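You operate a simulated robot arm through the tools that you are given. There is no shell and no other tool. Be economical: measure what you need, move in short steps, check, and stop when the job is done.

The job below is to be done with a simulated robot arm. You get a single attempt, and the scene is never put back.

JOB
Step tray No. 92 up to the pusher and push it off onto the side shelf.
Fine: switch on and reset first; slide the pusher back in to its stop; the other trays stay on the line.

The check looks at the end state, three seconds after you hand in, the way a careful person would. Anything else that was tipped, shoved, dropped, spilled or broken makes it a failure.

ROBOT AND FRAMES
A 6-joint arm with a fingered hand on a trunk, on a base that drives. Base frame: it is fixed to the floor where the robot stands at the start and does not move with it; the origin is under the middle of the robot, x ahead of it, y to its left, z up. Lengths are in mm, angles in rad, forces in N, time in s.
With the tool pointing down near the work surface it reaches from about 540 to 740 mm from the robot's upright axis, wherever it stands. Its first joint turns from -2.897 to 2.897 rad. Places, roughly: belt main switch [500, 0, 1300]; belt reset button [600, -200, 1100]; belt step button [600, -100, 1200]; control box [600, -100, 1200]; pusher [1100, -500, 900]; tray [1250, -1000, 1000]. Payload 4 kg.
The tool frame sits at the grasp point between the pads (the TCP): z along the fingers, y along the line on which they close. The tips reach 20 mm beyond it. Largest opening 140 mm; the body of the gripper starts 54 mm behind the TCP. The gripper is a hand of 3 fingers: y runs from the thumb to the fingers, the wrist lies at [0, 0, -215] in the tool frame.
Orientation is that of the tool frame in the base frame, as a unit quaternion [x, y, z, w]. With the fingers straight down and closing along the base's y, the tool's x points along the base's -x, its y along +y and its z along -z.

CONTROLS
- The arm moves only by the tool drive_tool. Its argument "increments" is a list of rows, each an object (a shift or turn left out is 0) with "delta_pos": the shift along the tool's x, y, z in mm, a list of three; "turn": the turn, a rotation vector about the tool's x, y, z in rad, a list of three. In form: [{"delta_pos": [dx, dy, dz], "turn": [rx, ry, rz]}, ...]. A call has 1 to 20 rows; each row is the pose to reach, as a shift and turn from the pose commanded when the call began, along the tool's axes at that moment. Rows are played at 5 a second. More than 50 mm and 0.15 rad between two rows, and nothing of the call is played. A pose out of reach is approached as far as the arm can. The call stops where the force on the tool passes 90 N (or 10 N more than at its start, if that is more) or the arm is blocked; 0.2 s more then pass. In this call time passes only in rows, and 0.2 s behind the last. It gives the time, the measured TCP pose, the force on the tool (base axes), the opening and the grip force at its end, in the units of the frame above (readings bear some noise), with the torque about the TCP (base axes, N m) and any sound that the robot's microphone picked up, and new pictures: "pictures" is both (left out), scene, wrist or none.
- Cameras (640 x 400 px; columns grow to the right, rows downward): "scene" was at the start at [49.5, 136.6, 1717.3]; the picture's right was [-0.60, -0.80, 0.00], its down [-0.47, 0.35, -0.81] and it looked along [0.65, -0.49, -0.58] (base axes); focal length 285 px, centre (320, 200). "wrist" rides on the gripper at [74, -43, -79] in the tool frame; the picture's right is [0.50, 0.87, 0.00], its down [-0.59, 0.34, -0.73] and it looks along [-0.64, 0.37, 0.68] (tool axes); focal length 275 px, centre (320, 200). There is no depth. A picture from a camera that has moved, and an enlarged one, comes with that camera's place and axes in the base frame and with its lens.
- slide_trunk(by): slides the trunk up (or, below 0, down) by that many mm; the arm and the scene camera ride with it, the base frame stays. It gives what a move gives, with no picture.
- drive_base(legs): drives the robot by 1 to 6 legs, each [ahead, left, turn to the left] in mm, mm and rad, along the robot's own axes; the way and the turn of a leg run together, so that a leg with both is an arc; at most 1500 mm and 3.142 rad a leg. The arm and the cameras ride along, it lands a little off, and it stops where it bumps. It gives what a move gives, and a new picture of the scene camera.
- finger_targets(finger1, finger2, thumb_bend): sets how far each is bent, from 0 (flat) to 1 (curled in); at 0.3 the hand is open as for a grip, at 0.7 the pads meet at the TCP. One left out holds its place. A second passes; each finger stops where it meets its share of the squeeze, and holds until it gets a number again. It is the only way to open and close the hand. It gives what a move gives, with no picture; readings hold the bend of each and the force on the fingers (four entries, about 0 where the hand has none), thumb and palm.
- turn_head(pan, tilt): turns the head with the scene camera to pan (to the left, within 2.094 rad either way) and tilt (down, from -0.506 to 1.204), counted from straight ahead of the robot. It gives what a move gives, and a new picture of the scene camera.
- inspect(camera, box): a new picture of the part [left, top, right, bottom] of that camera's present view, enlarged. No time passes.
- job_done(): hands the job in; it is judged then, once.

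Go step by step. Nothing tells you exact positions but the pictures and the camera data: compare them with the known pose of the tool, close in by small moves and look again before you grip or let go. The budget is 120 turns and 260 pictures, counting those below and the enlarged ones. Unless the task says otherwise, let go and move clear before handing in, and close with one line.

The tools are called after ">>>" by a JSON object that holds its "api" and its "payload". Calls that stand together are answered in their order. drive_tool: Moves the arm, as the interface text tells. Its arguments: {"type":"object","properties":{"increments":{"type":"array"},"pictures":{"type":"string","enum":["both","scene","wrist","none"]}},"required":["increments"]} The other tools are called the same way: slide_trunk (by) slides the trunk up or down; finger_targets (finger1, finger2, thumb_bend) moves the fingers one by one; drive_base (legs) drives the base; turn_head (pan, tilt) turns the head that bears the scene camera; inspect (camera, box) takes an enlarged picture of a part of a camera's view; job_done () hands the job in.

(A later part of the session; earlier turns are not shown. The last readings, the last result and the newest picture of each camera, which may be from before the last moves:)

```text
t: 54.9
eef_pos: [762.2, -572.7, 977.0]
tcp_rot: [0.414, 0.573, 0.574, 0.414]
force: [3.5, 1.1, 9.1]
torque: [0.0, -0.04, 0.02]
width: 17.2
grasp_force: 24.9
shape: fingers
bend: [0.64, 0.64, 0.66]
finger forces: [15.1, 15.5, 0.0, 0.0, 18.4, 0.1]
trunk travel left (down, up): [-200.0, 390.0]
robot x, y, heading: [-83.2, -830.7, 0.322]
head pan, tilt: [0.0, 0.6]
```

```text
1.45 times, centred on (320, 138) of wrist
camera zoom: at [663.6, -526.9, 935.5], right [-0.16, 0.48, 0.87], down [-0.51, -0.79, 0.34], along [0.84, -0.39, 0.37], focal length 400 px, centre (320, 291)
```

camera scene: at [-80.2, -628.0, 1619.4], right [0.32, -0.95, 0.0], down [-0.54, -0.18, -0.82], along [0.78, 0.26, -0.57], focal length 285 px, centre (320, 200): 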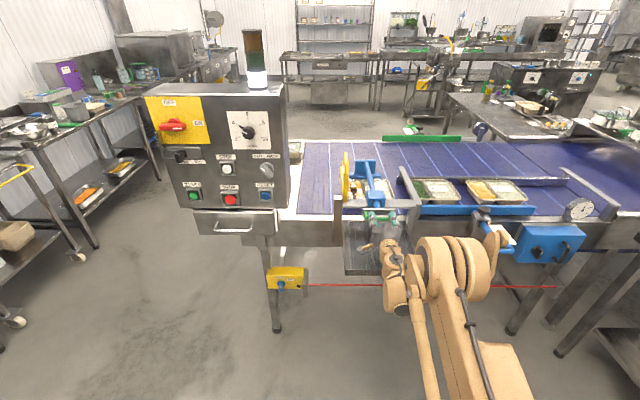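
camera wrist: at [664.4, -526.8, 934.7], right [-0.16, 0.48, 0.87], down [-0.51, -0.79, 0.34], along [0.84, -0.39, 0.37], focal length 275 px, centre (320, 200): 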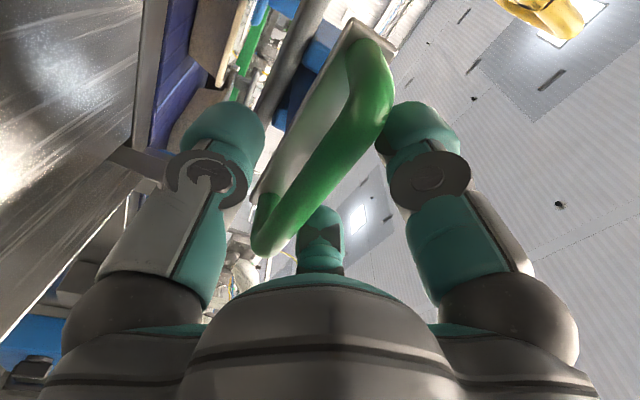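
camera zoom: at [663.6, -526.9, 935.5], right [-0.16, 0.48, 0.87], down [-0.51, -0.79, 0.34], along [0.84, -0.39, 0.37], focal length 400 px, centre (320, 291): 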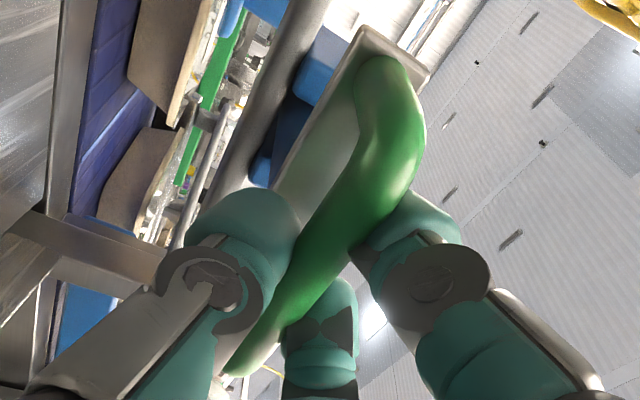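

The handle is gripped. I'll pull straight back slowly, about 100 mm, and check that the tray follows.

>>> {"api": "drive_tool", "payload": {"increments": [{"delta_pos": [0, 0, -10]}, {"delta_pos": [0, 0, -22]}, {"delta_pos": [0, 0, -34]}, {"delta_pos": [0, 0, -46]}, {"delta_pos": [0, 0, -58]}, {"delta_pos": [0, 0, -70]}, {"delta_pos": [0, 0, -82]}, {"delta_pos": [0, 0, -94]}]}}

>>> {"api": "inspect", "payload": {"camera": "scene", "box": [320, 150, 440, 280]}}

```text
t: 56.7
eef_pos: [673.6, -600.9, 977.5]
tcp_rot: [0.413, 0.574, 0.573, 0.414]
force: [1.8, 3.1, 13.2]
torque: [0.03, -0.02, 0.03]
width: 16.8
grasp_force: 26.5
shape: fingers
bend: [0.64, 0.64, 0.66]
finger forces: [16.4, 17.6, 0.1, 0.1, 18.4, 0.0]
trunk travel left (down, up): [-200.0, 390.0]
robot x, y, heading: [-82.4, -833.7, 0.316]
head pan, tilt: [0.0, 0.6]
camera scene: at [-81.9, -628.2, 1619.5], right [0.32, -0.95, 0.0], down [-0.54, -0.18, -0.83], along [0.78, 0.26, -0.56], focal length 285 px, centre (320, 200)
camera wrist: at [574.6, -555.5, 935.5], right [-0.16, 0.48, 0.87], down [-0.51, -0.79, 0.34], along [0.84, -0.39, 0.37], focal length 275 px, centre (320, 200)
```

scene: 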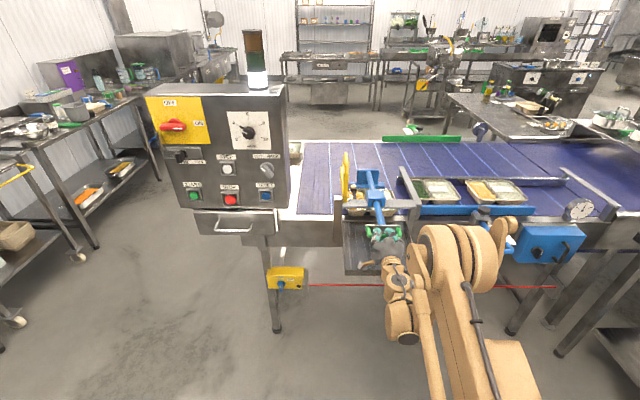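
wrist: 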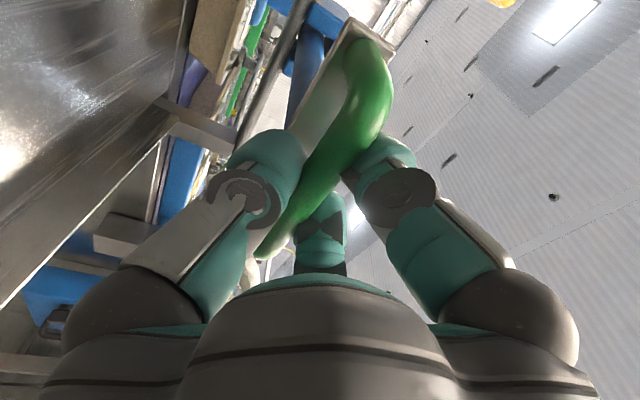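

```text
3.08 times, centred on (380, 215) of scene
camera zoom: at [-81.9, -628.2, 1619.5], right [0.32, -0.95, 0.0], down [-0.54, -0.18, -0.83], along [0.78, 0.26, -0.56], focal length 878 px, centre (135, 154)
```

zoom: 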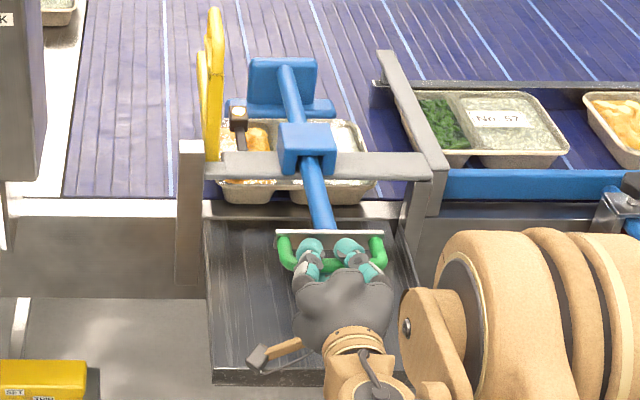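

The tray is following neatly onto the shelf. The arm is near its inner limit, so I'll continue the pull by driving the base straight back in small amounts.

>>> {"api": "drive_base", "payload": {"legs": [[-70, 0, 0]]}}

>>> {"api": "inspect", "payload": {"camera": "scene", "box": [320, 150, 440, 280]}}

```text
t: 57.7
eef_pos: [606.8, -621.9, 976.5]
tcp_rot: [0.412, 0.574, 0.573, 0.414]
force: [1.0, 4.6, 13.4]
torque: [0.01, -0.02, 0.01]
width: 16.3
grasp_force: 29.3
shape: fingers
bend: [0.64, 0.64, 0.66]
finger forces: [18.1, 20.2, 0.0, 0.0, 20.9, 0.1]
trunk travel left (down, up): [-200.0, 390.0]
robot x, y, heading: [-151.0, -851.7, 0.321]
head pan, tilt: [0.0, 0.6]
camera scene: at [-148.9, -649.9, 1619.5], right [0.32, -0.95, 0.0], down [-0.54, -0.18, -0.83], along [0.78, 0.26, -0.56], focal length 285 px, centre (320, 200)
```

scene: 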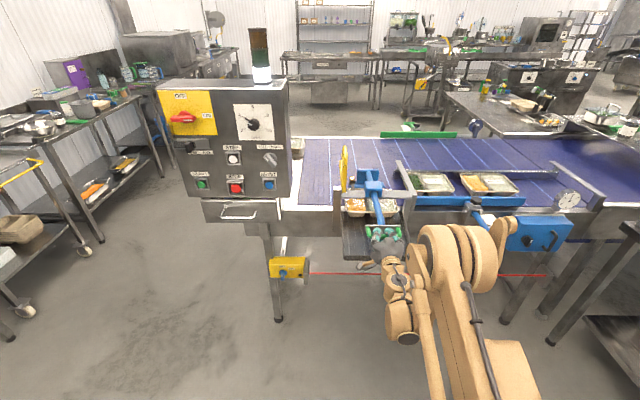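

```text
3.08 times, centred on (380, 215) of scene
camera zoom: at [-148.9, -649.9, 1619.5], right [0.32, -0.95, 0.0], down [-0.54, -0.18, -0.83], along [0.78, 0.26, -0.56], focal length 878 px, centre (135, 154)
```

zoom: 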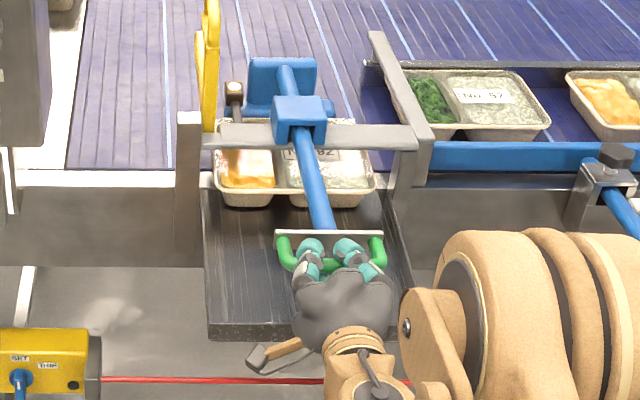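

Going well. Another 45 mm, watching for the stop.

>>> {"api": "drive_base", "payload": {"legs": [[-45, 0, 0]]}}

>>> {"api": "inspect", "payload": {"camera": "scene", "box": [320, 150, 440, 280]}}

```text
t: 58.6
eef_pos: [562.6, -636.9, 978.4]
tcp_rot: [0.413, 0.574, 0.573, 0.414]
force: [0.5, 6.3, 15.6]
torque: [0.02, -0.03, 0.06]
width: 16.0
grasp_force: 30.4
shape: fingers
bend: [0.64, 0.64, 0.66]
finger forces: [18.4, 21.2, 0.1, 0.0, 20.9, 0.0]
trunk travel left (down, up): [-200.0, 390.0]
robot x, y, heading: [-195.3, -866.5, 0.327]
head pan, tilt: [0.0, 0.6]
camera scene: at [-192.2, -664.2, 1619.5], right [0.32, -0.95, 0.0], down [-0.54, -0.18, -0.83], along [0.78, 0.26, -0.56], focal length 285 px, centre (320, 200)
```

scene: 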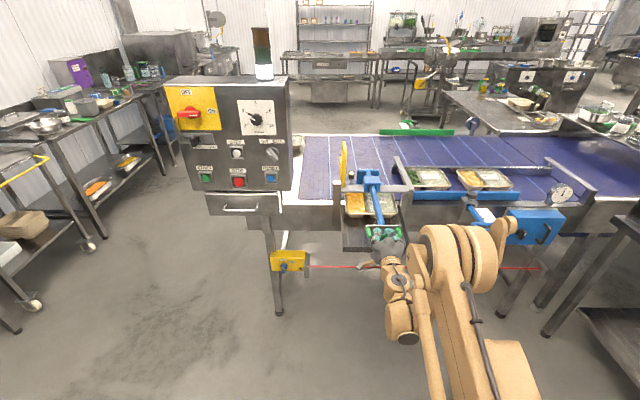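

```text
3.08 times, centred on (380, 215) of scene
camera zoom: at [-192.2, -664.2, 1619.5], right [0.32, -0.95, 0.0], down [-0.54, -0.18, -0.83], along [0.78, 0.26, -0.56], focal length 878 px, centre (135, 154)
```

zoom: 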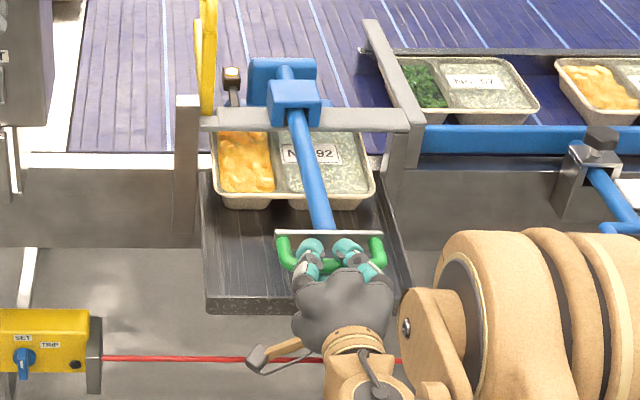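

Paddle is close to the guide block; I'll pull 30 mm more and watch the force.

>>> {"api": "drive_base", "payload": {"legs": [[-30, 0, 0]]}}

>>> {"api": "inspect", "payload": {"camera": "scene", "box": [330, 155, 420, 255]}}

>>> {"api": "inspect", "payload": {"camera": "wrist", "box": [0, 0, 640, 400]}}

```text
t: 59.4
eef_pos: [534.9, -645.6, 977.0]
tcp_rot: [0.413, 0.574, 0.573, 0.413]
force: [0.4, 4.3, 16.7]
torque: [-0.02, -0.05, 0.0]
width: 15.7
grasp_force: 30.4
shape: fingers
bend: [0.64, 0.64, 0.66]
finger forces: [19.0, 21.2, 0.1, 0.1, 20.9, 0.0]
trunk travel left (down, up): [-200.0, 390.0]
robot x, y, heading: [-219.3, -875.8, 0.324]
head pan, tilt: [0.0, 0.6]
camera scene: at [-220.7, -673.8, 1619.5], right [0.32, -0.95, 0.0], down [-0.54, -0.18, -0.83], along [0.78, 0.26, -0.56], focal length 285 px, centre (320, 200)
```

scene: 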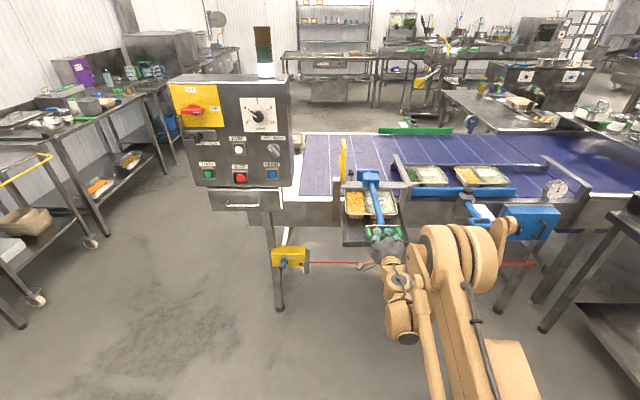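

```text
4.00 times, centred on (375, 205) of scene
camera zoom: at [-220.7, -673.8, 1619.5], right [0.32, -0.95, 0.0], down [-0.54, -0.18, -0.83], along [0.78, 0.26, -0.56], focal length 1142 px, centre (100, 180)
```

zoom: 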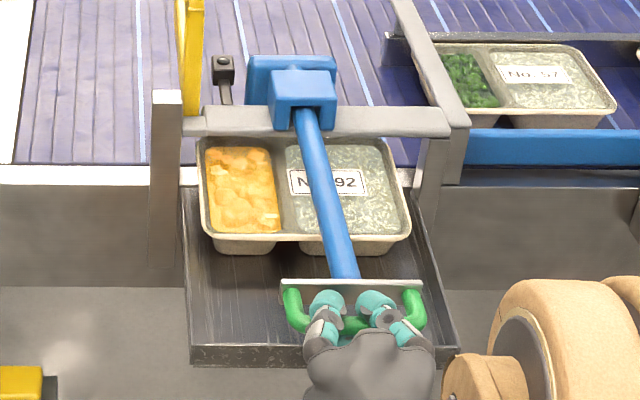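

```text
1.00 times, centred on (320, 200) of wrist (not enlarged: the box is as wide or as high as the picture)
camera zoom: at [436.2, -600.2, 935.9], right [-0.16, 0.48, 0.87], down [-0.51, -0.79, 0.34], along [0.84, -0.39, 0.37], focal length 275 px, centre (320, 200)
```

zoom: 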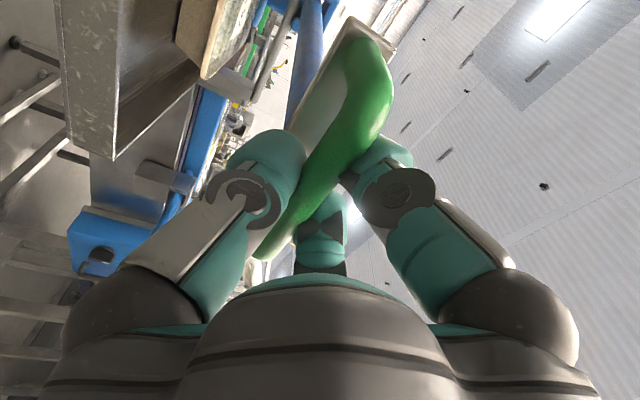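

Almost off; the paddle nearly meets the guide. I'll pull another 20 mm.

>>> {"api": "drive_base", "payload": {"legs": [[-20, 0, 0]]}}

>>> {"api": "inspect", "payload": {"camera": "scene", "box": [330, 155, 420, 255]}}

>>> {"api": "inspect", "payload": {"camera": "wrist", "box": [40, 0, 440, 250]}}

```text
t: 60.2
eef_pos: [515.9, -651.2, 978.0]
tcp_rot: [0.413, 0.575, 0.573, 0.413]
force: [1.9, 3.9, 16.5]
torque: [0.0, -0.01, -0.02]
width: 15.3
grasp_force: 30.3
shape: fingers
bend: [0.64, 0.64, 0.66]
finger forces: [19.1, 21.3, 0.0, 0.1, 20.8, 0.0]
trunk travel left (down, up): [-200.0, 390.0]
robot x, y, heading: [-242.3, -881.0, 0.32]
head pan, tilt: [0.0, 0.6]
camera scene: at [-239.4, -680.2, 1619.5], right [0.32, -0.95, 0.0], down [-0.54, -0.18, -0.83], along [0.78, 0.26, -0.56], focal length 285 px, centre (320, 200)
```

scene: 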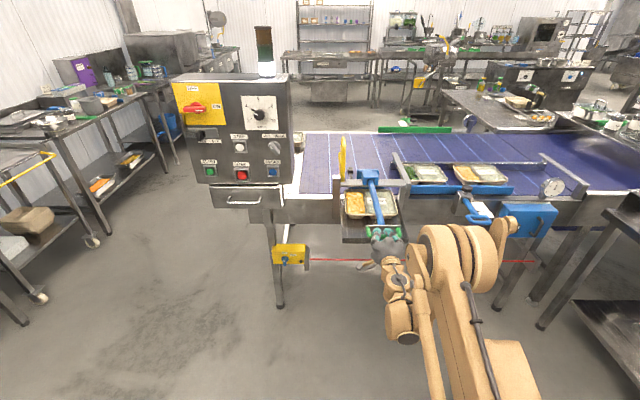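

```text
4.00 times, centred on (375, 205) of scene
camera zoom: at [-239.4, -680.2, 1619.5], right [0.32, -0.95, 0.0], down [-0.54, -0.18, -0.83], along [0.78, 0.26, -0.56], focal length 1142 px, centre (100, 180)
```

zoom: 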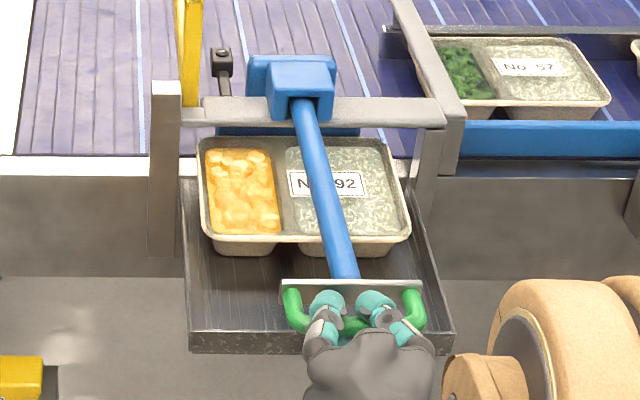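

```text
1.60 times, centred on (240, 125) of wrist
camera zoom: at [417.4, -606.2, 936.0], right [-0.16, 0.47, 0.87], down [-0.51, -0.79, 0.34], along [0.85, -0.39, 0.37], focal length 440 px, centre (448, 320)
```

zoom: 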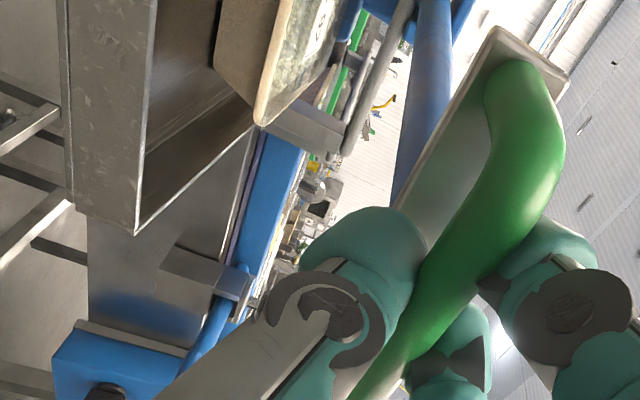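

Tray is nearly all past the belt edge. Another 15 mm toward the stop.

>>> {"api": "drive_base", "payload": {"legs": [[-15, 0, 0]]}}

>>> {"api": "inspect", "payload": {"camera": "scene", "box": [330, 155, 420, 255]}}

```text
t: 61.0
eef_pos: [504.1, -654.7, 975.9]
tcp_rot: [0.414, 0.574, 0.574, 0.413]
force: [60.9, 21.2, 56.5]
torque: [0.16, -0.44, 0.02]
width: 17.5
grasp_force: 46.7
shape: fingers
bend: [0.63, 0.63, 0.66]
finger forces: [37.8, 38.6, 0.1, 0.1, 17.1, 0.0]
trunk travel left (down, up): [-200.0, 390.0]
robot x, y, heading: [-255.8, -886.7, 0.322]
head pan, tilt: [0.0, 0.6]
camera scene: at [-249.6, -683.7, 1619.7], right [0.32, -0.95, 0.0], down [-0.54, -0.18, -0.82], along [0.78, 0.26, -0.57], focal length 285 px, centre (320, 200)
```

scene: 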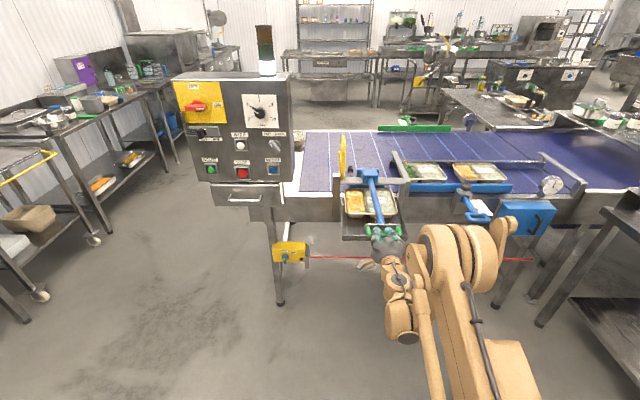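

```text
4.00 times, centred on (375, 205) of scene
camera zoom: at [-249.6, -683.7, 1619.7], right [0.32, -0.95, 0.0], down [-0.54, -0.18, -0.82], along [0.78, 0.26, -0.57], focal length 1142 px, centre (100, 180)
```

zoom: 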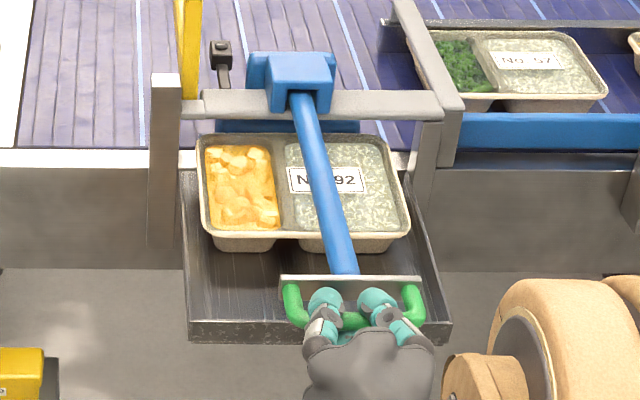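

The pusher hit its out stop and tray 92 is on the shelf. Now I'll push the handle back in, driving the base forward first.

>>> {"api": "drive_base", "payload": {"legs": [[90, 0, 0]]}}

>>> {"api": "inspect", "payload": {"camera": "scene", "box": [330, 155, 420, 255]}}

>>> {"api": "inspect", "payload": {"camera": "wrist", "box": [40, 0, 440, 250]}}

```text
t: 62.1
eef_pos: [587.2, -628.4, 977.9]
tcp_rot: [0.413, 0.574, 0.574, 0.413]
force: [-2.5, 0.0, 16.3]
torque: [-0.03, -0.02, -0.02]
width: 13.8
grasp_force: 31.7
shape: fingers
bend: [0.65, 0.65, 0.66]
finger forces: [20.0, 20.4, 0.0, 0.0, 22.4, 0.1]
trunk travel left (down, up): [-200.0, 390.0]
robot x, y, heading: [-172.1, -855.7, 0.319]
head pan, tilt: [0.0, 0.6]
camera scene: at [-169.7, -657.4, 1619.5], right [0.31, -0.95, 0.0], down [-0.54, -0.18, -0.83], along [0.78, 0.26, -0.56], focal length 285 px, centre (320, 200)
```

scene: 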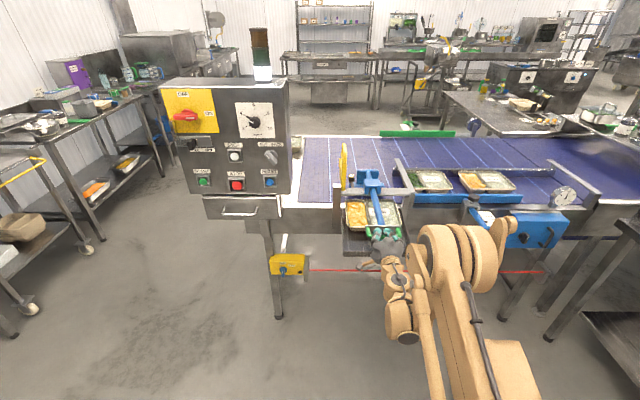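

```text
4.00 times, centred on (375, 205) of scene
camera zoom: at [-169.7, -657.4, 1619.5], right [0.31, -0.95, 0.0], down [-0.54, -0.18, -0.83], along [0.78, 0.26, -0.56], focal length 1142 px, centre (100, 180)
```

zoom: 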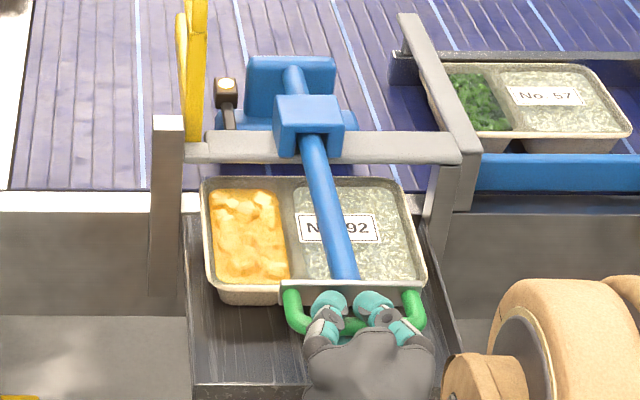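

```text
1.60 times, centred on (240, 125) of wrist
camera zoom: at [488.0, -583.7, 936.8], right [-0.16, 0.47, 0.87], down [-0.51, -0.79, 0.34], along [0.84, -0.39, 0.37], focal length 440 px, centre (448, 320)
```

zoom: 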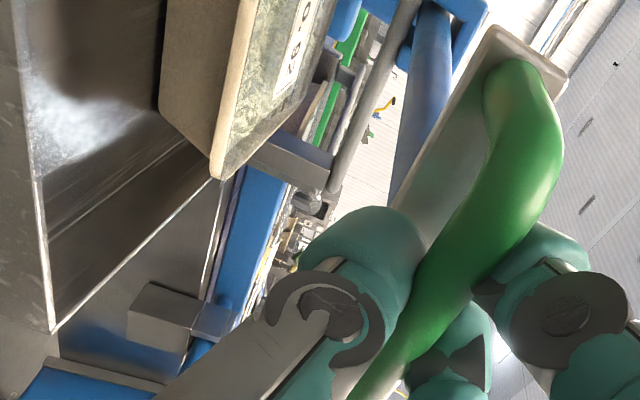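

There may be little clearance between the hand's underside and the tray rim when the handle goes fully in. I'll loosen, pitch the hand up by 0.6 rad around the bar so that the palm rides higher, then regrip.

>>> {"api": "finger_targets", "payload": {"finger1": 0.57, "finger2": 0.57, "thumb_bend": 0.57}}

>>> {"api": "drive_tool", "payload": {"increments": [{"turn": [0.1, 0, 0]}, {"turn": [0.2, 0, 0]}, {"turn": [0.3, 0, 0]}, {"turn": [0.4, 0, 0]}, {"turn": [0.5, 0, 0]}, {"turn": [0.6, 0, 0]}]}}

>>> {"api": "inspect", "payload": {"camera": "scene", "box": [330, 155, 420, 255]}}

```text
t: 63.1
eef_pos: [588.6, -628.8, 976.5]
tcp_rot: [0.413, 0.574, 0.574, 0.413]
force: [0.0, 0.2, 0.5]
torque: [-0.02, 0.02, 0.0]
width: 44.3
grasp_force: 0.0
shape: fingers
bend: [0.56, 0.56, 0.56]
finger forces: [0.0, 0.0, 0.0, 0.1, 0.0, 0.1]
trunk travel left (down, up): [-200.0, 390.0]
robot x, y, heading: [-171.5, -854.8, 0.317]
head pan, tilt: [0.0, 0.6]
```

```text
t: 64.5
eef_pos: [595.2, -661.3, 979.1]
tcp_rot: [0.498, 0.714, 0.412, 0.27]
force: [0.3, -0.3, -0.2]
torque: [0.03, 0.03, 0.03]
width: 44.5
grasp_force: 0.0
shape: fingers
bend: [0.56, 0.56, 0.56]
finger forces: [0.0, 0.0, 0.0, 0.1, 0.0, 0.0]
out of reach, approached as far as the arm can: row 1, 3, 4, 5, 6
trunk travel left (down, up): [-200.0, 390.0]
robot x, y, heading: [-172.7, -859.3, 0.327]
head pan, tilt: [0.0, 0.6]
camera scene: at [-167.3, -656.7, 1619.4], right [0.31, -0.95, 0.0], down [-0.54, -0.18, -0.82], along [0.78, 0.26, -0.57], focal length 285 px, centre (320, 200)
camera wrist: at [484.4, -623.9, 985.1], right [0.24, 0.61, 0.76], down [-0.21, -0.73, 0.65], along [0.95, -0.32, -0.05], focal length 275 px, centre (320, 200)
```

scene: 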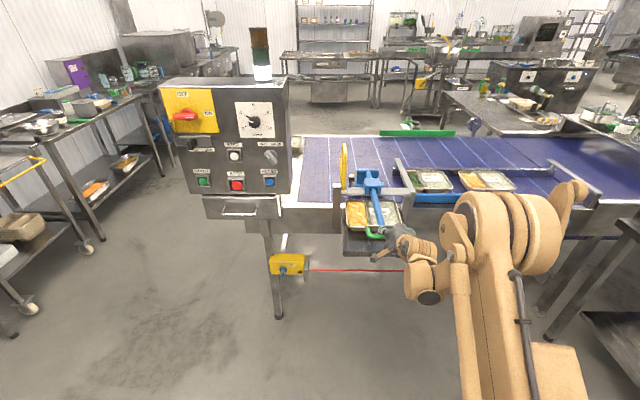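
wrist: 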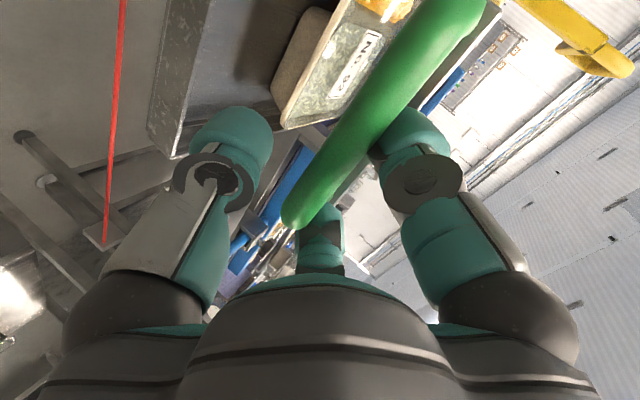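

```text
4.00 times, centred on (375, 205) of scene
camera zoom: at [-167.3, -656.7, 1619.4], right [0.31, -0.95, 0.0], down [-0.54, -0.18, -0.82], along [0.78, 0.26, -0.57], focal length 1142 px, centre (100, 180)
```

zoom: 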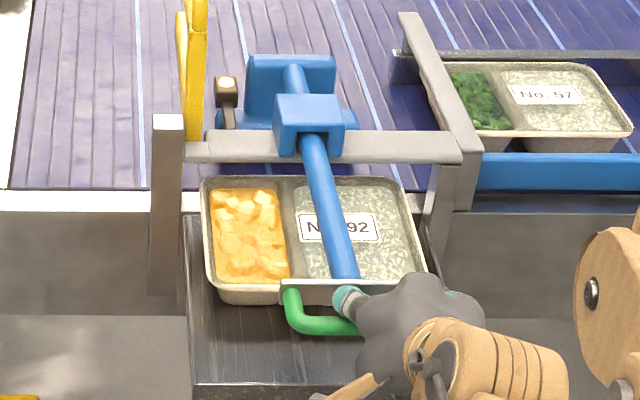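

The arm ran short of reach and swung right, though without force. I'll open the fingers and back the base off to free the handle, then re-approach from a better distance.

>>> {"api": "finger_targets", "payload": {"finger1": 0.4, "finger2": 0.4, "thumb_bend": 0.45}}

>>> {"api": "inspect", "payload": {"camera": "scene", "box": [330, 155, 420, 255]}}

>>> {"api": "inspect", "payload": {"camera": "wrist", "box": [0, 0, 640, 400]}}

```text
t: 65.5
eef_pos: [595.2, -660.5, 977.7]
tcp_rot: [0.498, 0.713, 0.413, 0.272]
force: [0.3, -0.9, 0.2]
torque: [-0.03, -0.03, -0.03]
width: 87.1
grasp_force: 0.2
shape: fingers
bend: [0.4, 0.4, 0.45]
finger forces: [0.0, 0.1, 0.1, 0.1, 0.0, 0.1]
trunk travel left (down, up): [-200.0, 390.0]
robot x, y, heading: [-173.0, -857.5, 0.318]
head pan, tilt: [0.0, 0.6]
```

```text
4.00 times, centred on (375, 205) of scene
camera zoom: at [-167.2, -656.8, 1619.4], right [0.31, -0.95, 0.0], down [-0.54, -0.18, -0.82], along [0.78, 0.26, -0.57], focal length 1142 px, centre (100, 180)
```

zoom: 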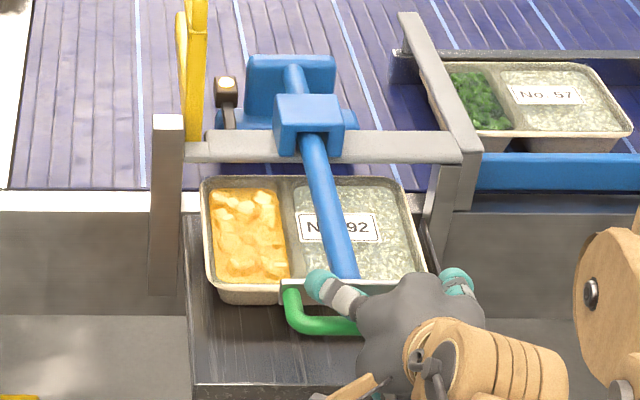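

```text
1.00 times, centred on (320, 200) of wrist (not enlarged: the box is as wide or as high as the picture)
camera zoom: at [484.6, -623.9, 985.0], right [0.24, 0.61, 0.76], down [-0.21, -0.73, 0.65], along [0.95, -0.32, -0.05], focal length 275 px, centre (320, 200)
```

zoom: 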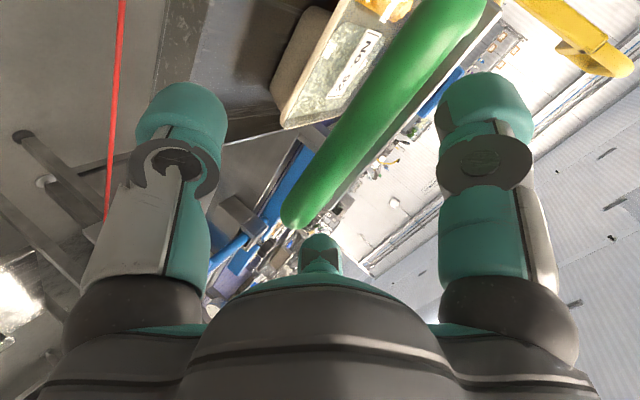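

The fingers are clear of the bar. Backing the base off.

>>> {"api": "drive_base", "payload": {"legs": [[-60, 0, 0], [-140, 0, 0]]}}

>>> {"api": "inspect", "payload": {"camera": "scene", "box": [320, 140, 440, 270]}}

```text
t: 67.4
eef_pos: [400.3, -725.5, 979.0]
tcp_rot: [0.498, 0.713, 0.413, 0.271]
force: [-1.2, -0.9, -0.2]
torque: [0.01, -0.03, -0.01]
width: 87.4
grasp_force: 0.1
shape: fingers
bend: [0.4, 0.4, 0.45]
finger forces: [0.1, 0.1, 0.1, 0.0, 0.0, 0.0]
trunk travel left (down, up): [-200.0, 390.0]
robot x, y, heading: [-364.1, -920.8, 0.32]
head pan, tilt: [0.0, 0.6]
camera scene: at [-361.9, -721.5, 1619.5], right [0.32, -0.95, 0.0], down [-0.54, -0.18, -0.83], along [0.78, 0.26, -0.56], focal length 285 px, centre (320, 200)
```

scene: 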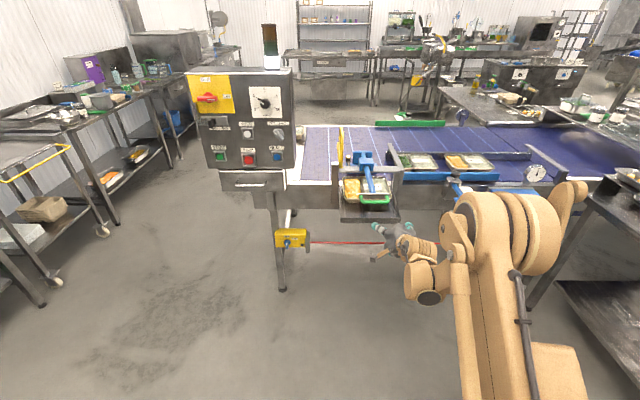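

```text
3.08 times, centred on (380, 205) of scene
camera zoom: at [-361.9, -721.5, 1619.5], right [0.32, -0.95, 0.0], down [-0.54, -0.18, -0.83], along [0.78, 0.26, -0.56], focal length 878 px, centre (135, 185)
```

zoom: 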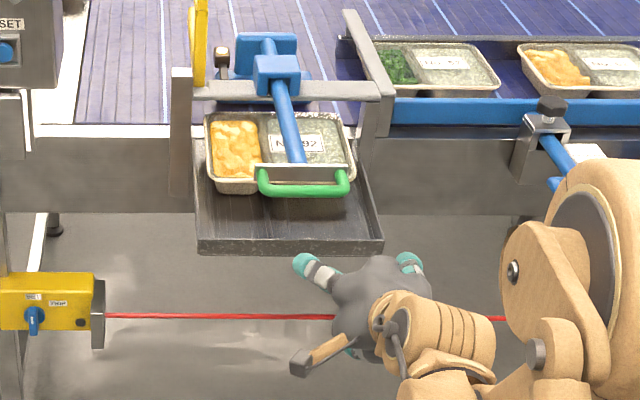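

The handle is free; tray 92 sits well on the shelf. I'll set the hand to a slight 0.2 rad downward pitch at a comfortable reach (so the palm passes above the tray), then approach by base.

>>> {"api": "drive_tool", "payload": {"increments": [{"delta_pos": [8, 10, 15], "turn": [-0.08, -0.012, 0.008]}, {"delta_pos": [15, 20, 30], "turn": [-0.16, -0.025, 0.015]}, {"delta_pos": [22, 30, 46], "turn": [-0.24, -0.037, 0.022]}, {"delta_pos": [30, 39, 61], "turn": [-0.32, -0.05, 0.03]}]}}

>>> {"api": "finger_targets", "payload": {"finger1": 0.51, "finger2": 0.51, "thumb_bend": 0.51}}

>>> {"api": "drive_base", "payload": {"legs": [[75, 0, 0]]}}

>>> {"api": "inspect", "payload": {"camera": "scene", "box": [330, 150, 420, 250]}}

>>> {"api": "inspect", "payload": {"camera": "wrist", "box": [0, 0, 640, 400]}}

```text
t: 68.4
eef_pos: [453.8, -674.2, 993.5]
tcp_rot: [0.445, 0.63, 0.533, 0.346]
force: [-0.4, 0.4, 0.0]
torque: [0.01, 0.04, -0.02]
width: 87.2
grasp_force: 0.1
shape: fingers
bend: [0.4, 0.4, 0.45]
finger forces: [0.0, 0.0, 0.0, 0.1, 0.1, 0.0]
out of reach, approached as far as the arm can: row 3, 4
trunk travel left (down, up): [-200.0, 390.0]
robot x, y, heading: [-367.6, -923.3, 0.323]
head pan, tilt: [0.0, 0.6]
camera scene: at [-360.8, -721.0, 1619.4], right [0.32, -0.95, 0.0], down [-0.54, -0.18, -0.83], along [0.78, 0.26, -0.56], focal length 285 px, centre (320, 200)
camera wrist: at [346.3, -635.5, 971.2], right [-0.01, 0.5, 0.87], down [-0.39, -0.8, 0.45], along [0.92, -0.33, 0.21], focal length 275 px, centre (320, 200)
```

scene: 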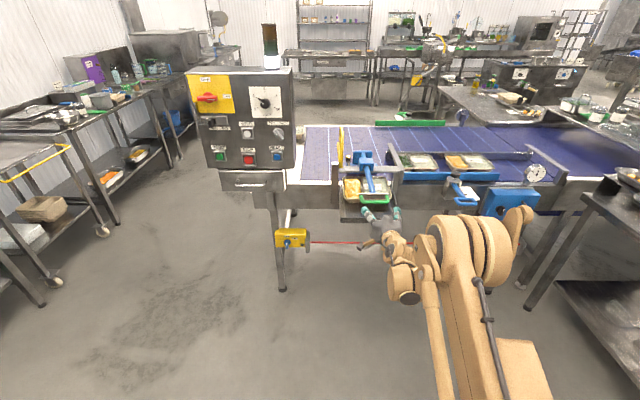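
wrist: 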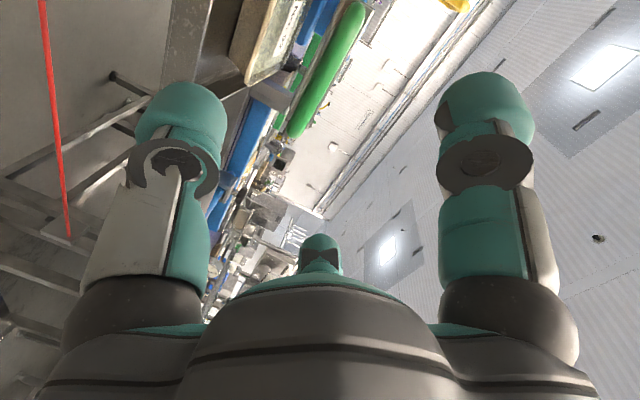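

```text
t: 69.4
eef_pos: [454.6, -674.5, 993.3]
tcp_rot: [0.445, 0.632, 0.532, 0.347]
force: [0.2, -0.1, -0.4]
torque: [-0.01, 0.04, -0.03]
width: 60.7
grasp_force: 0.0
shape: fingers
bend: [0.51, 0.51, 0.51]
finger forces: [0.1, 0.0, 0.1, 0.0, 0.0, 0.0]
trunk travel left (down, up): [-200.0, 390.0]
robot x, y, heading: [-364.6, -923.9, 0.323]
head pan, tilt: [0.0, 0.6]
```

```text
t: 70.4
eef_pos: [527.7, -648.6, 991.8]
tcp_rot: [0.446, 0.632, 0.531, 0.345]
force: [-0.2, -0.7, 0.7]
torque: [0.01, 0.01, 0.03]
width: 60.7
grasp_force: 0.1
shape: fingers
bend: [0.51, 0.51, 0.51]
finger forces: [0.0, 0.1, 0.0, 0.0, 0.1, 0.0]
trunk travel left (down, up): [-200.0, 390.0]
robot x, y, heading: [-290.9, -896.4, 0.327]
head pan, tilt: [0.0, 0.6]
camera scene: at [-286.0, -696.1, 1619.3], right [0.32, -0.95, 0.0], down [-0.54, -0.18, -0.82], along [0.78, 0.26, -0.57], focal length 285 px, centre (320, 200)
```

scene: 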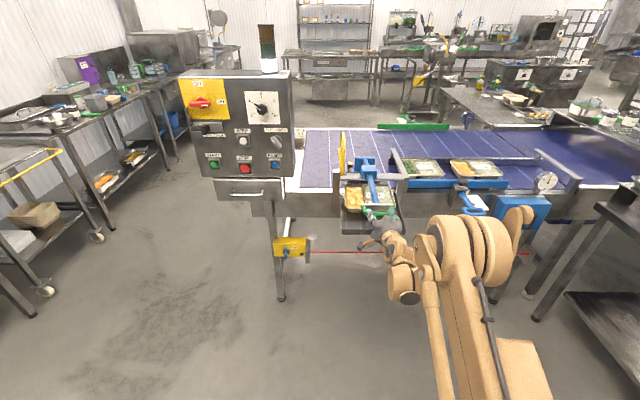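

```text
4.00 times, centred on (375, 200) of scene
camera zoom: at [-286.0, -696.1, 1619.3], right [0.32, -0.95, 0.0], down [-0.54, -0.18, -0.82], along [0.78, 0.26, -0.57], focal length 1142 px, centre (100, 200)
```

zoom: 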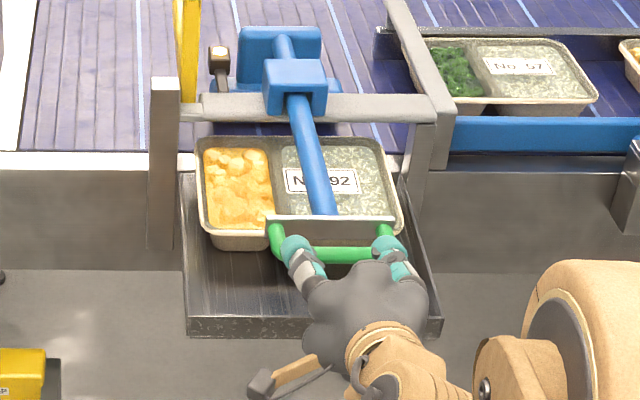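

```text
1.00 times, centred on (320, 200) of wrist (not enlarged: the box is as wide or as high as the picture)
camera zoom: at [420.0, -610.0, 970.1], right [-0.01, 0.5, 0.87], down [-0.39, -0.8, 0.45], along [0.92, -0.33, 0.2], focal length 275 px, centre (320, 200)
```

zoom: 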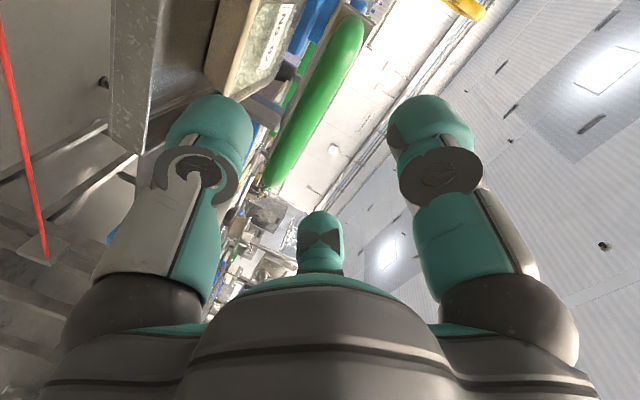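

Looks good with the hand around 60 mm short of the bar. I'll lower 9 mm by trunk and drive in 52 mm.

>>> {"api": "slide_trunk", "payload": {"by": -10}}

>>> {"api": "drive_base", "payload": {"legs": [[52, 0, 0]]}}

>>> {"api": "inspect", "payload": {"camera": "scene", "box": [330, 150, 420, 250]}}

>>> {"api": "inspect", "payload": {"camera": "wrist", "box": [0, 0, 640, 400]}}

```text
t: 71.0
eef_pos: [525.9, -649.7, 983.3]
tcp_rot: [0.445, 0.632, 0.532, 0.346]
force: [-0.5, -0.2, 0.3]
torque: [-0.01, 0.0, -0.01]
width: 60.8
grasp_force: 0.1
shape: fingers
bend: [0.51, 0.51, 0.51]
finger forces: [0.0, 0.0, 0.0, 0.1, 0.0, 0.0]
trunk travel left (down, up): [-190.0, 400.0]
robot x, y, heading: [-292.2, -895.0, 0.323]
head pan, tilt: [0.0, 0.6]
```

```text
t: 71.9
eef_pos: [578.4, -631.6, 982.7]
tcp_rot: [0.445, 0.631, 0.532, 0.346]
force: [0.0, 1.2, -0.6]
torque: [0.03, 0.02, 0.03]
width: 60.9
grasp_force: 0.0
shape: fingers
bend: [0.51, 0.51, 0.51]
finger forces: [0.1, 0.1, 0.0, 0.0, 0.0, 0.1]
trunk travel left (down, up): [-190.0, 400.0]
robot x, y, heading: [-241.3, -881.3, 0.326]
head pan, tilt: [0.0, 0.6]
camera scene: at [-235.3, -679.1, 1609.3], right [0.32, -0.95, 0.0], down [-0.54, -0.18, -0.82], along [0.78, 0.26, -0.57], focal length 285 px, centre (320, 200)
```

scene: 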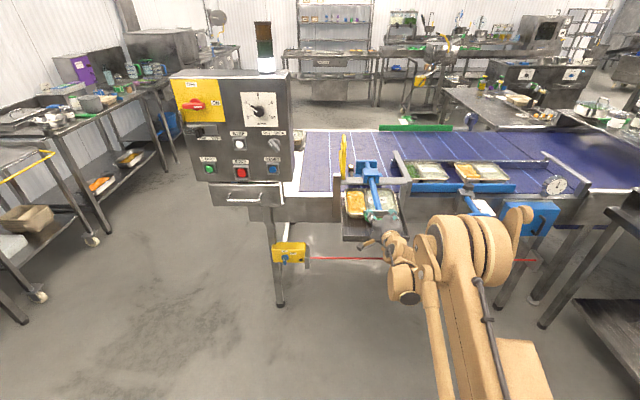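

```text
4.00 times, centred on (375, 200) of scene
camera zoom: at [-235.3, -679.1, 1609.3], right [0.32, -0.95, 0.0], down [-0.54, -0.18, -0.82], along [0.78, 0.26, -0.57], focal length 1142 px, centre (100, 200)
```

zoom: 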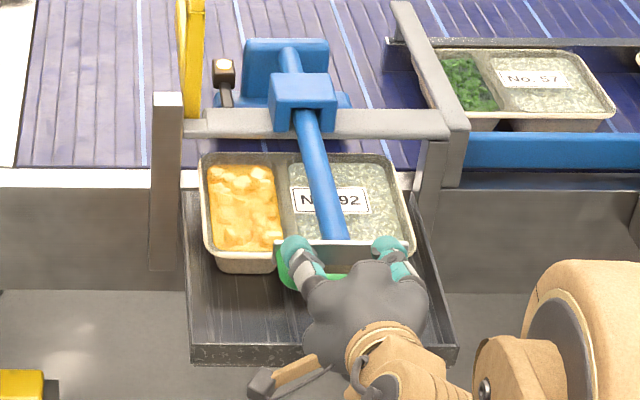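

```text
1.00 times, centred on (320, 200) of wrist (not enlarged: the box is as wide or as high as the picture)
camera zoom: at [470.8, -593.1, 960.2], right [-0.01, 0.5, 0.87], down [-0.39, -0.8, 0.45], along [0.92, -0.33, 0.2], focal length 275 px, centre (320, 200)
```

zoom: 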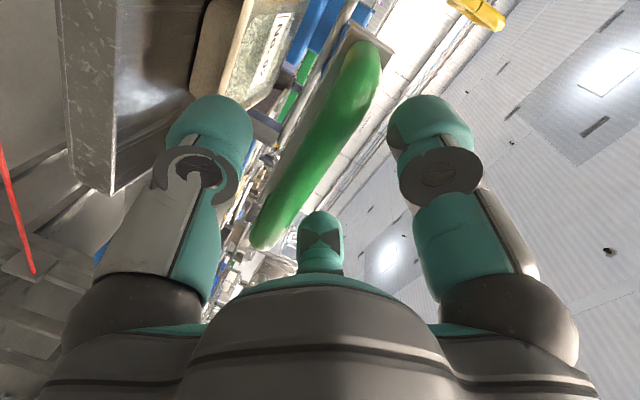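

The bar is between the digits again. Closing.

>>> {"api": "finger_targets", "payload": {"finger1": 0.8, "finger2": 0.8, "thumb_bend": 0.8}}

>>> {"api": "drive_base", "payload": {"legs": [[60, 0, 0]]}}

>>> {"api": "inspect", "payload": {"camera": "scene", "box": [330, 150, 420, 250]}}

>>> {"api": "inspect", "payload": {"camera": "wrist", "box": [0, 0, 640, 400]}}

```text
t: 72.9
eef_pos: [577.9, -630.0, 984.1]
tcp_rot: [0.445, 0.632, 0.532, 0.346]
force: [-1.1, -0.6, -4.9]
torque: [-0.06, 0.11, 0.01]
width: 16.7
grasp_force: 23.4
shape: fingers
bend: [0.66, 0.66, 0.63]
finger forces: [10.0, 10.5, 0.1, 0.0, 26.7, 0.0]
trunk travel left (down, up): [-190.0, 400.0]
robot x, y, heading: [-242.1, -882.5, 0.324]
head pan, tilt: [0.0, 0.6]
```

```text
t: 73.9
eef_pos: [633.1, -613.1, 983.7]
tcp_rot: [0.445, 0.631, 0.533, 0.346]
force: [0.5, -2.2, 4.9]
torque: [-0.14, -0.08, -0.06]
width: 14.4
grasp_force: 29.7
shape: fingers
bend: [0.77, 0.67, 0.63]
finger forces: [14.4, 19.2, 0.1, 0.0, 25.5, 0.0]
trunk travel left (down, up): [-190.0, 400.0]
robot x, y, heading: [-182.2, -861.5, 0.32]
head pan, tilt: [0.0, 0.6]
camera scene: at [-180.7, -661.2, 1609.5], right [0.32, -0.95, 0.0], down [-0.54, -0.18, -0.83], along [0.78, 0.26, -0.56], focal length 285 px, centre (320, 200)
```

scene: 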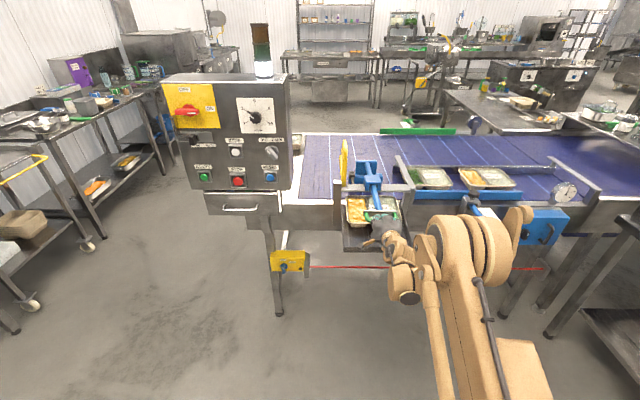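

```text
4.00 times, centred on (375, 200) of scene
camera zoom: at [-180.7, -661.2, 1609.5], right [0.32, -0.95, 0.0], down [-0.54, -0.18, -0.83], along [0.78, 0.26, -0.56], focal length 1142 px, centre (100, 200)
```

zoom: 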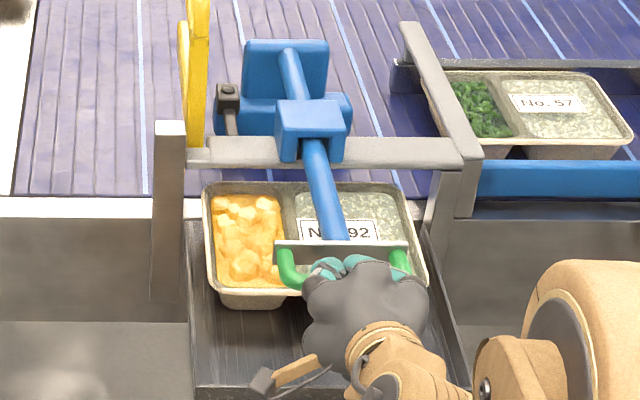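

```text
1.00 times, centred on (320, 200) of wrist (not enlarged: the box is as wide or as high as the picture)
camera zoom: at [526.4, -574.9, 961.5], right [-0.01, 0.5, 0.87], down [-0.39, -0.8, 0.45], along [0.92, -0.33, 0.21], focal length 275 px, centre (320, 200)
```

zoom: 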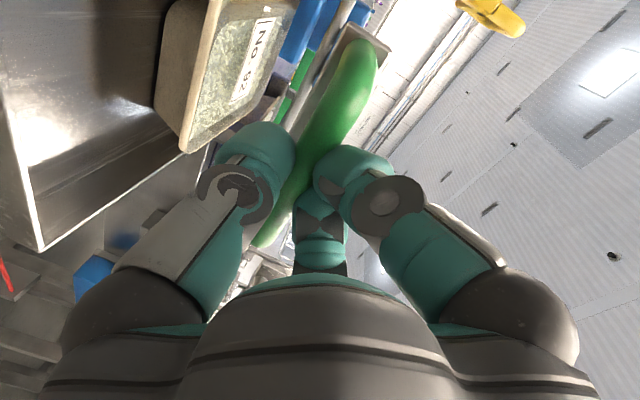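

The pusher is moving in. I'll continue another 60 mm.

>>> {"api": "drive_base", "payload": {"legs": [[60, 0, 0]]}}

>>> {"api": "inspect", "payload": {"camera": "scene", "box": [330, 150, 420, 250]}}

>>> {"api": "inspect", "payload": {"camera": "wrist", "box": [0, 0, 640, 400]}}

```text
t: 74.9
eef_pos: [689.9, -595.7, 984.0]
tcp_rot: [0.446, 0.631, 0.532, 0.346]
force: [-1.5, 1.5, 4.0]
torque: [-0.12, -0.05, 0.08]
width: 14.1
grasp_force: 29.5
shape: fingers
bend: [0.77, 0.67, 0.63]
finger forces: [14.3, 20.1, 0.1, 0.0, 24.7, 0.0]
trunk travel left (down, up): [-190.0, 400.0]
robot x, y, heading: [-126.6, -843.5, 0.316]
head pan, tilt: [0.0, 0.6]
camera scene: at [-124.4, -641.9, 1609.4], right [0.32, -0.95, 0.0], down [-0.54, -0.18, -0.83], along [0.78, 0.26, -0.56], focal length 285 px, centre (320, 200)
```

scene: 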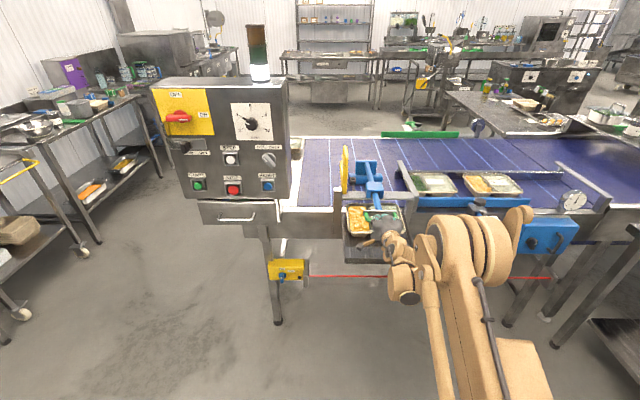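

```text
4.00 times, centred on (375, 200) of scene
camera zoom: at [-124.4, -641.9, 1609.4], right [0.32, -0.95, 0.0], down [-0.54, -0.18, -0.83], along [0.78, 0.26, -0.56], focal length 1142 px, centre (100, 200)
```

zoom: 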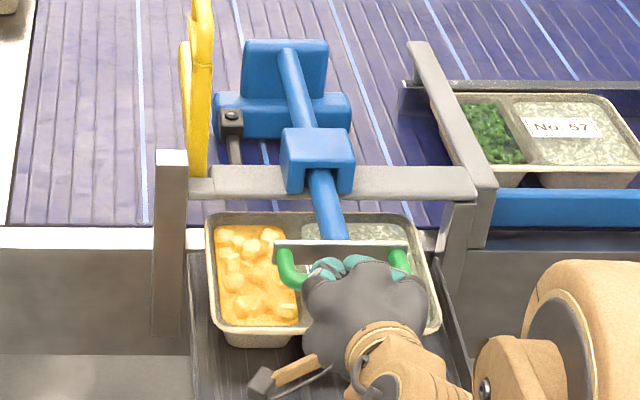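

```text
1.00 times, centred on (320, 200) of wrist (not enlarged: the box is as wide or as high as the picture)
camera zoom: at [582.9, -556.9, 961.5], right [-0.01, 0.5, 0.87], down [-0.39, -0.8, 0.45], along [0.92, -0.33, 0.21], focal length 275 px, centre (320, 200)
```

zoom: 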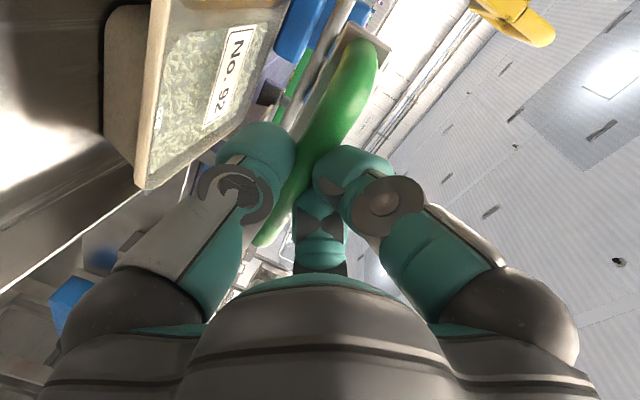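

Still clear. Another 35 mm.

>>> {"api": "drive_base", "payload": {"legs": [[35, 0, 0]]}}

>>> {"api": "inspect", "payload": {"camera": "scene", "box": [330, 150, 420, 250]}}

>>> {"api": "inspect", "payload": {"camera": "wrist", "box": [0, 0, 640, 400]}}

```text
t: 75.7
eef_pos: [723.8, -584.8, 984.9]
tcp_rot: [0.446, 0.631, 0.532, 0.346]
force: [-1.3, -2.1, 4.2]
torque: [-0.1, -0.07, -0.02]
width: 13.9
grasp_force: 30.4
shape: fingers
bend: [0.77, 0.67, 0.63]
finger forces: [16.0, 19.9, 0.0, 0.1, 24.3, 0.1]
trunk travel left (down, up): [-190.0, 400.0]
robot x, y, heading: [-98.5, -833.4, 0.325]
head pan, tilt: [0.0, 0.6]
camera scene: at [-90.8, -631.2, 1609.5], right [0.32, -0.95, 0.0], down [-0.54, -0.18, -0.83], along [0.78, 0.26, -0.56], focal length 285 px, centre (320, 200)
```

scene: 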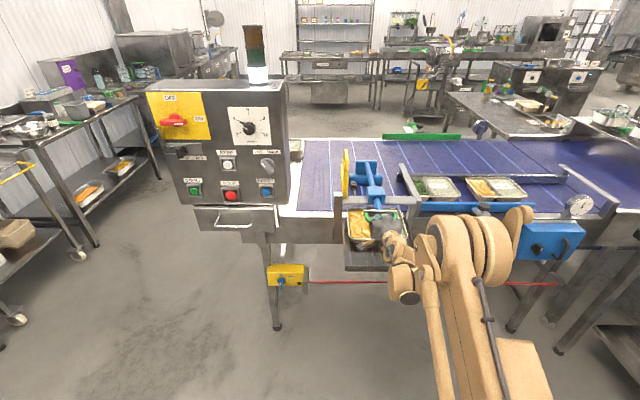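

```text
4.00 times, centred on (375, 200) of scene
camera zoom: at [-90.8, -631.2, 1609.5], right [0.32, -0.95, 0.0], down [-0.54, -0.18, -0.83], along [0.78, 0.26, -0.56], focal length 1142 px, centre (100, 200)
```

zoom: 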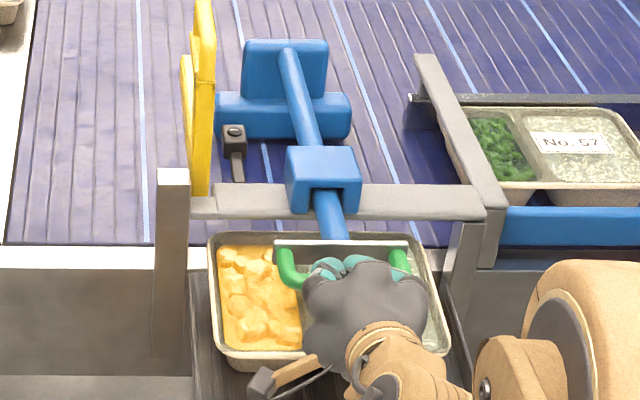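

```text
1.00 times, centred on (320, 200) of wrist (not enlarged: the box is as wide or as high as the picture)
camera zoom: at [616.5, -546.1, 961.5], right [-0.01, 0.5, 0.87], down [-0.39, -0.8, 0.45], along [0.92, -0.33, 0.21], focal length 275 px, centre (320, 200)
```

zoom: 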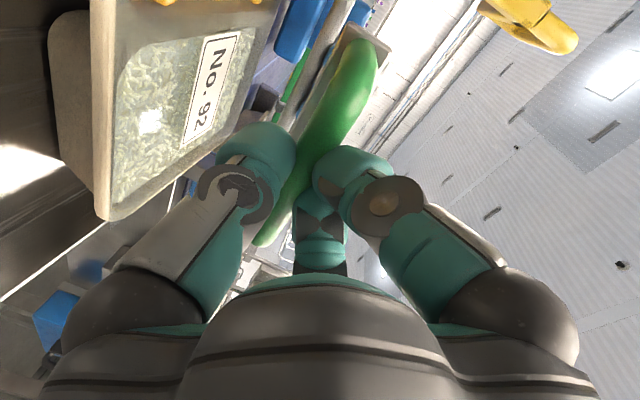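

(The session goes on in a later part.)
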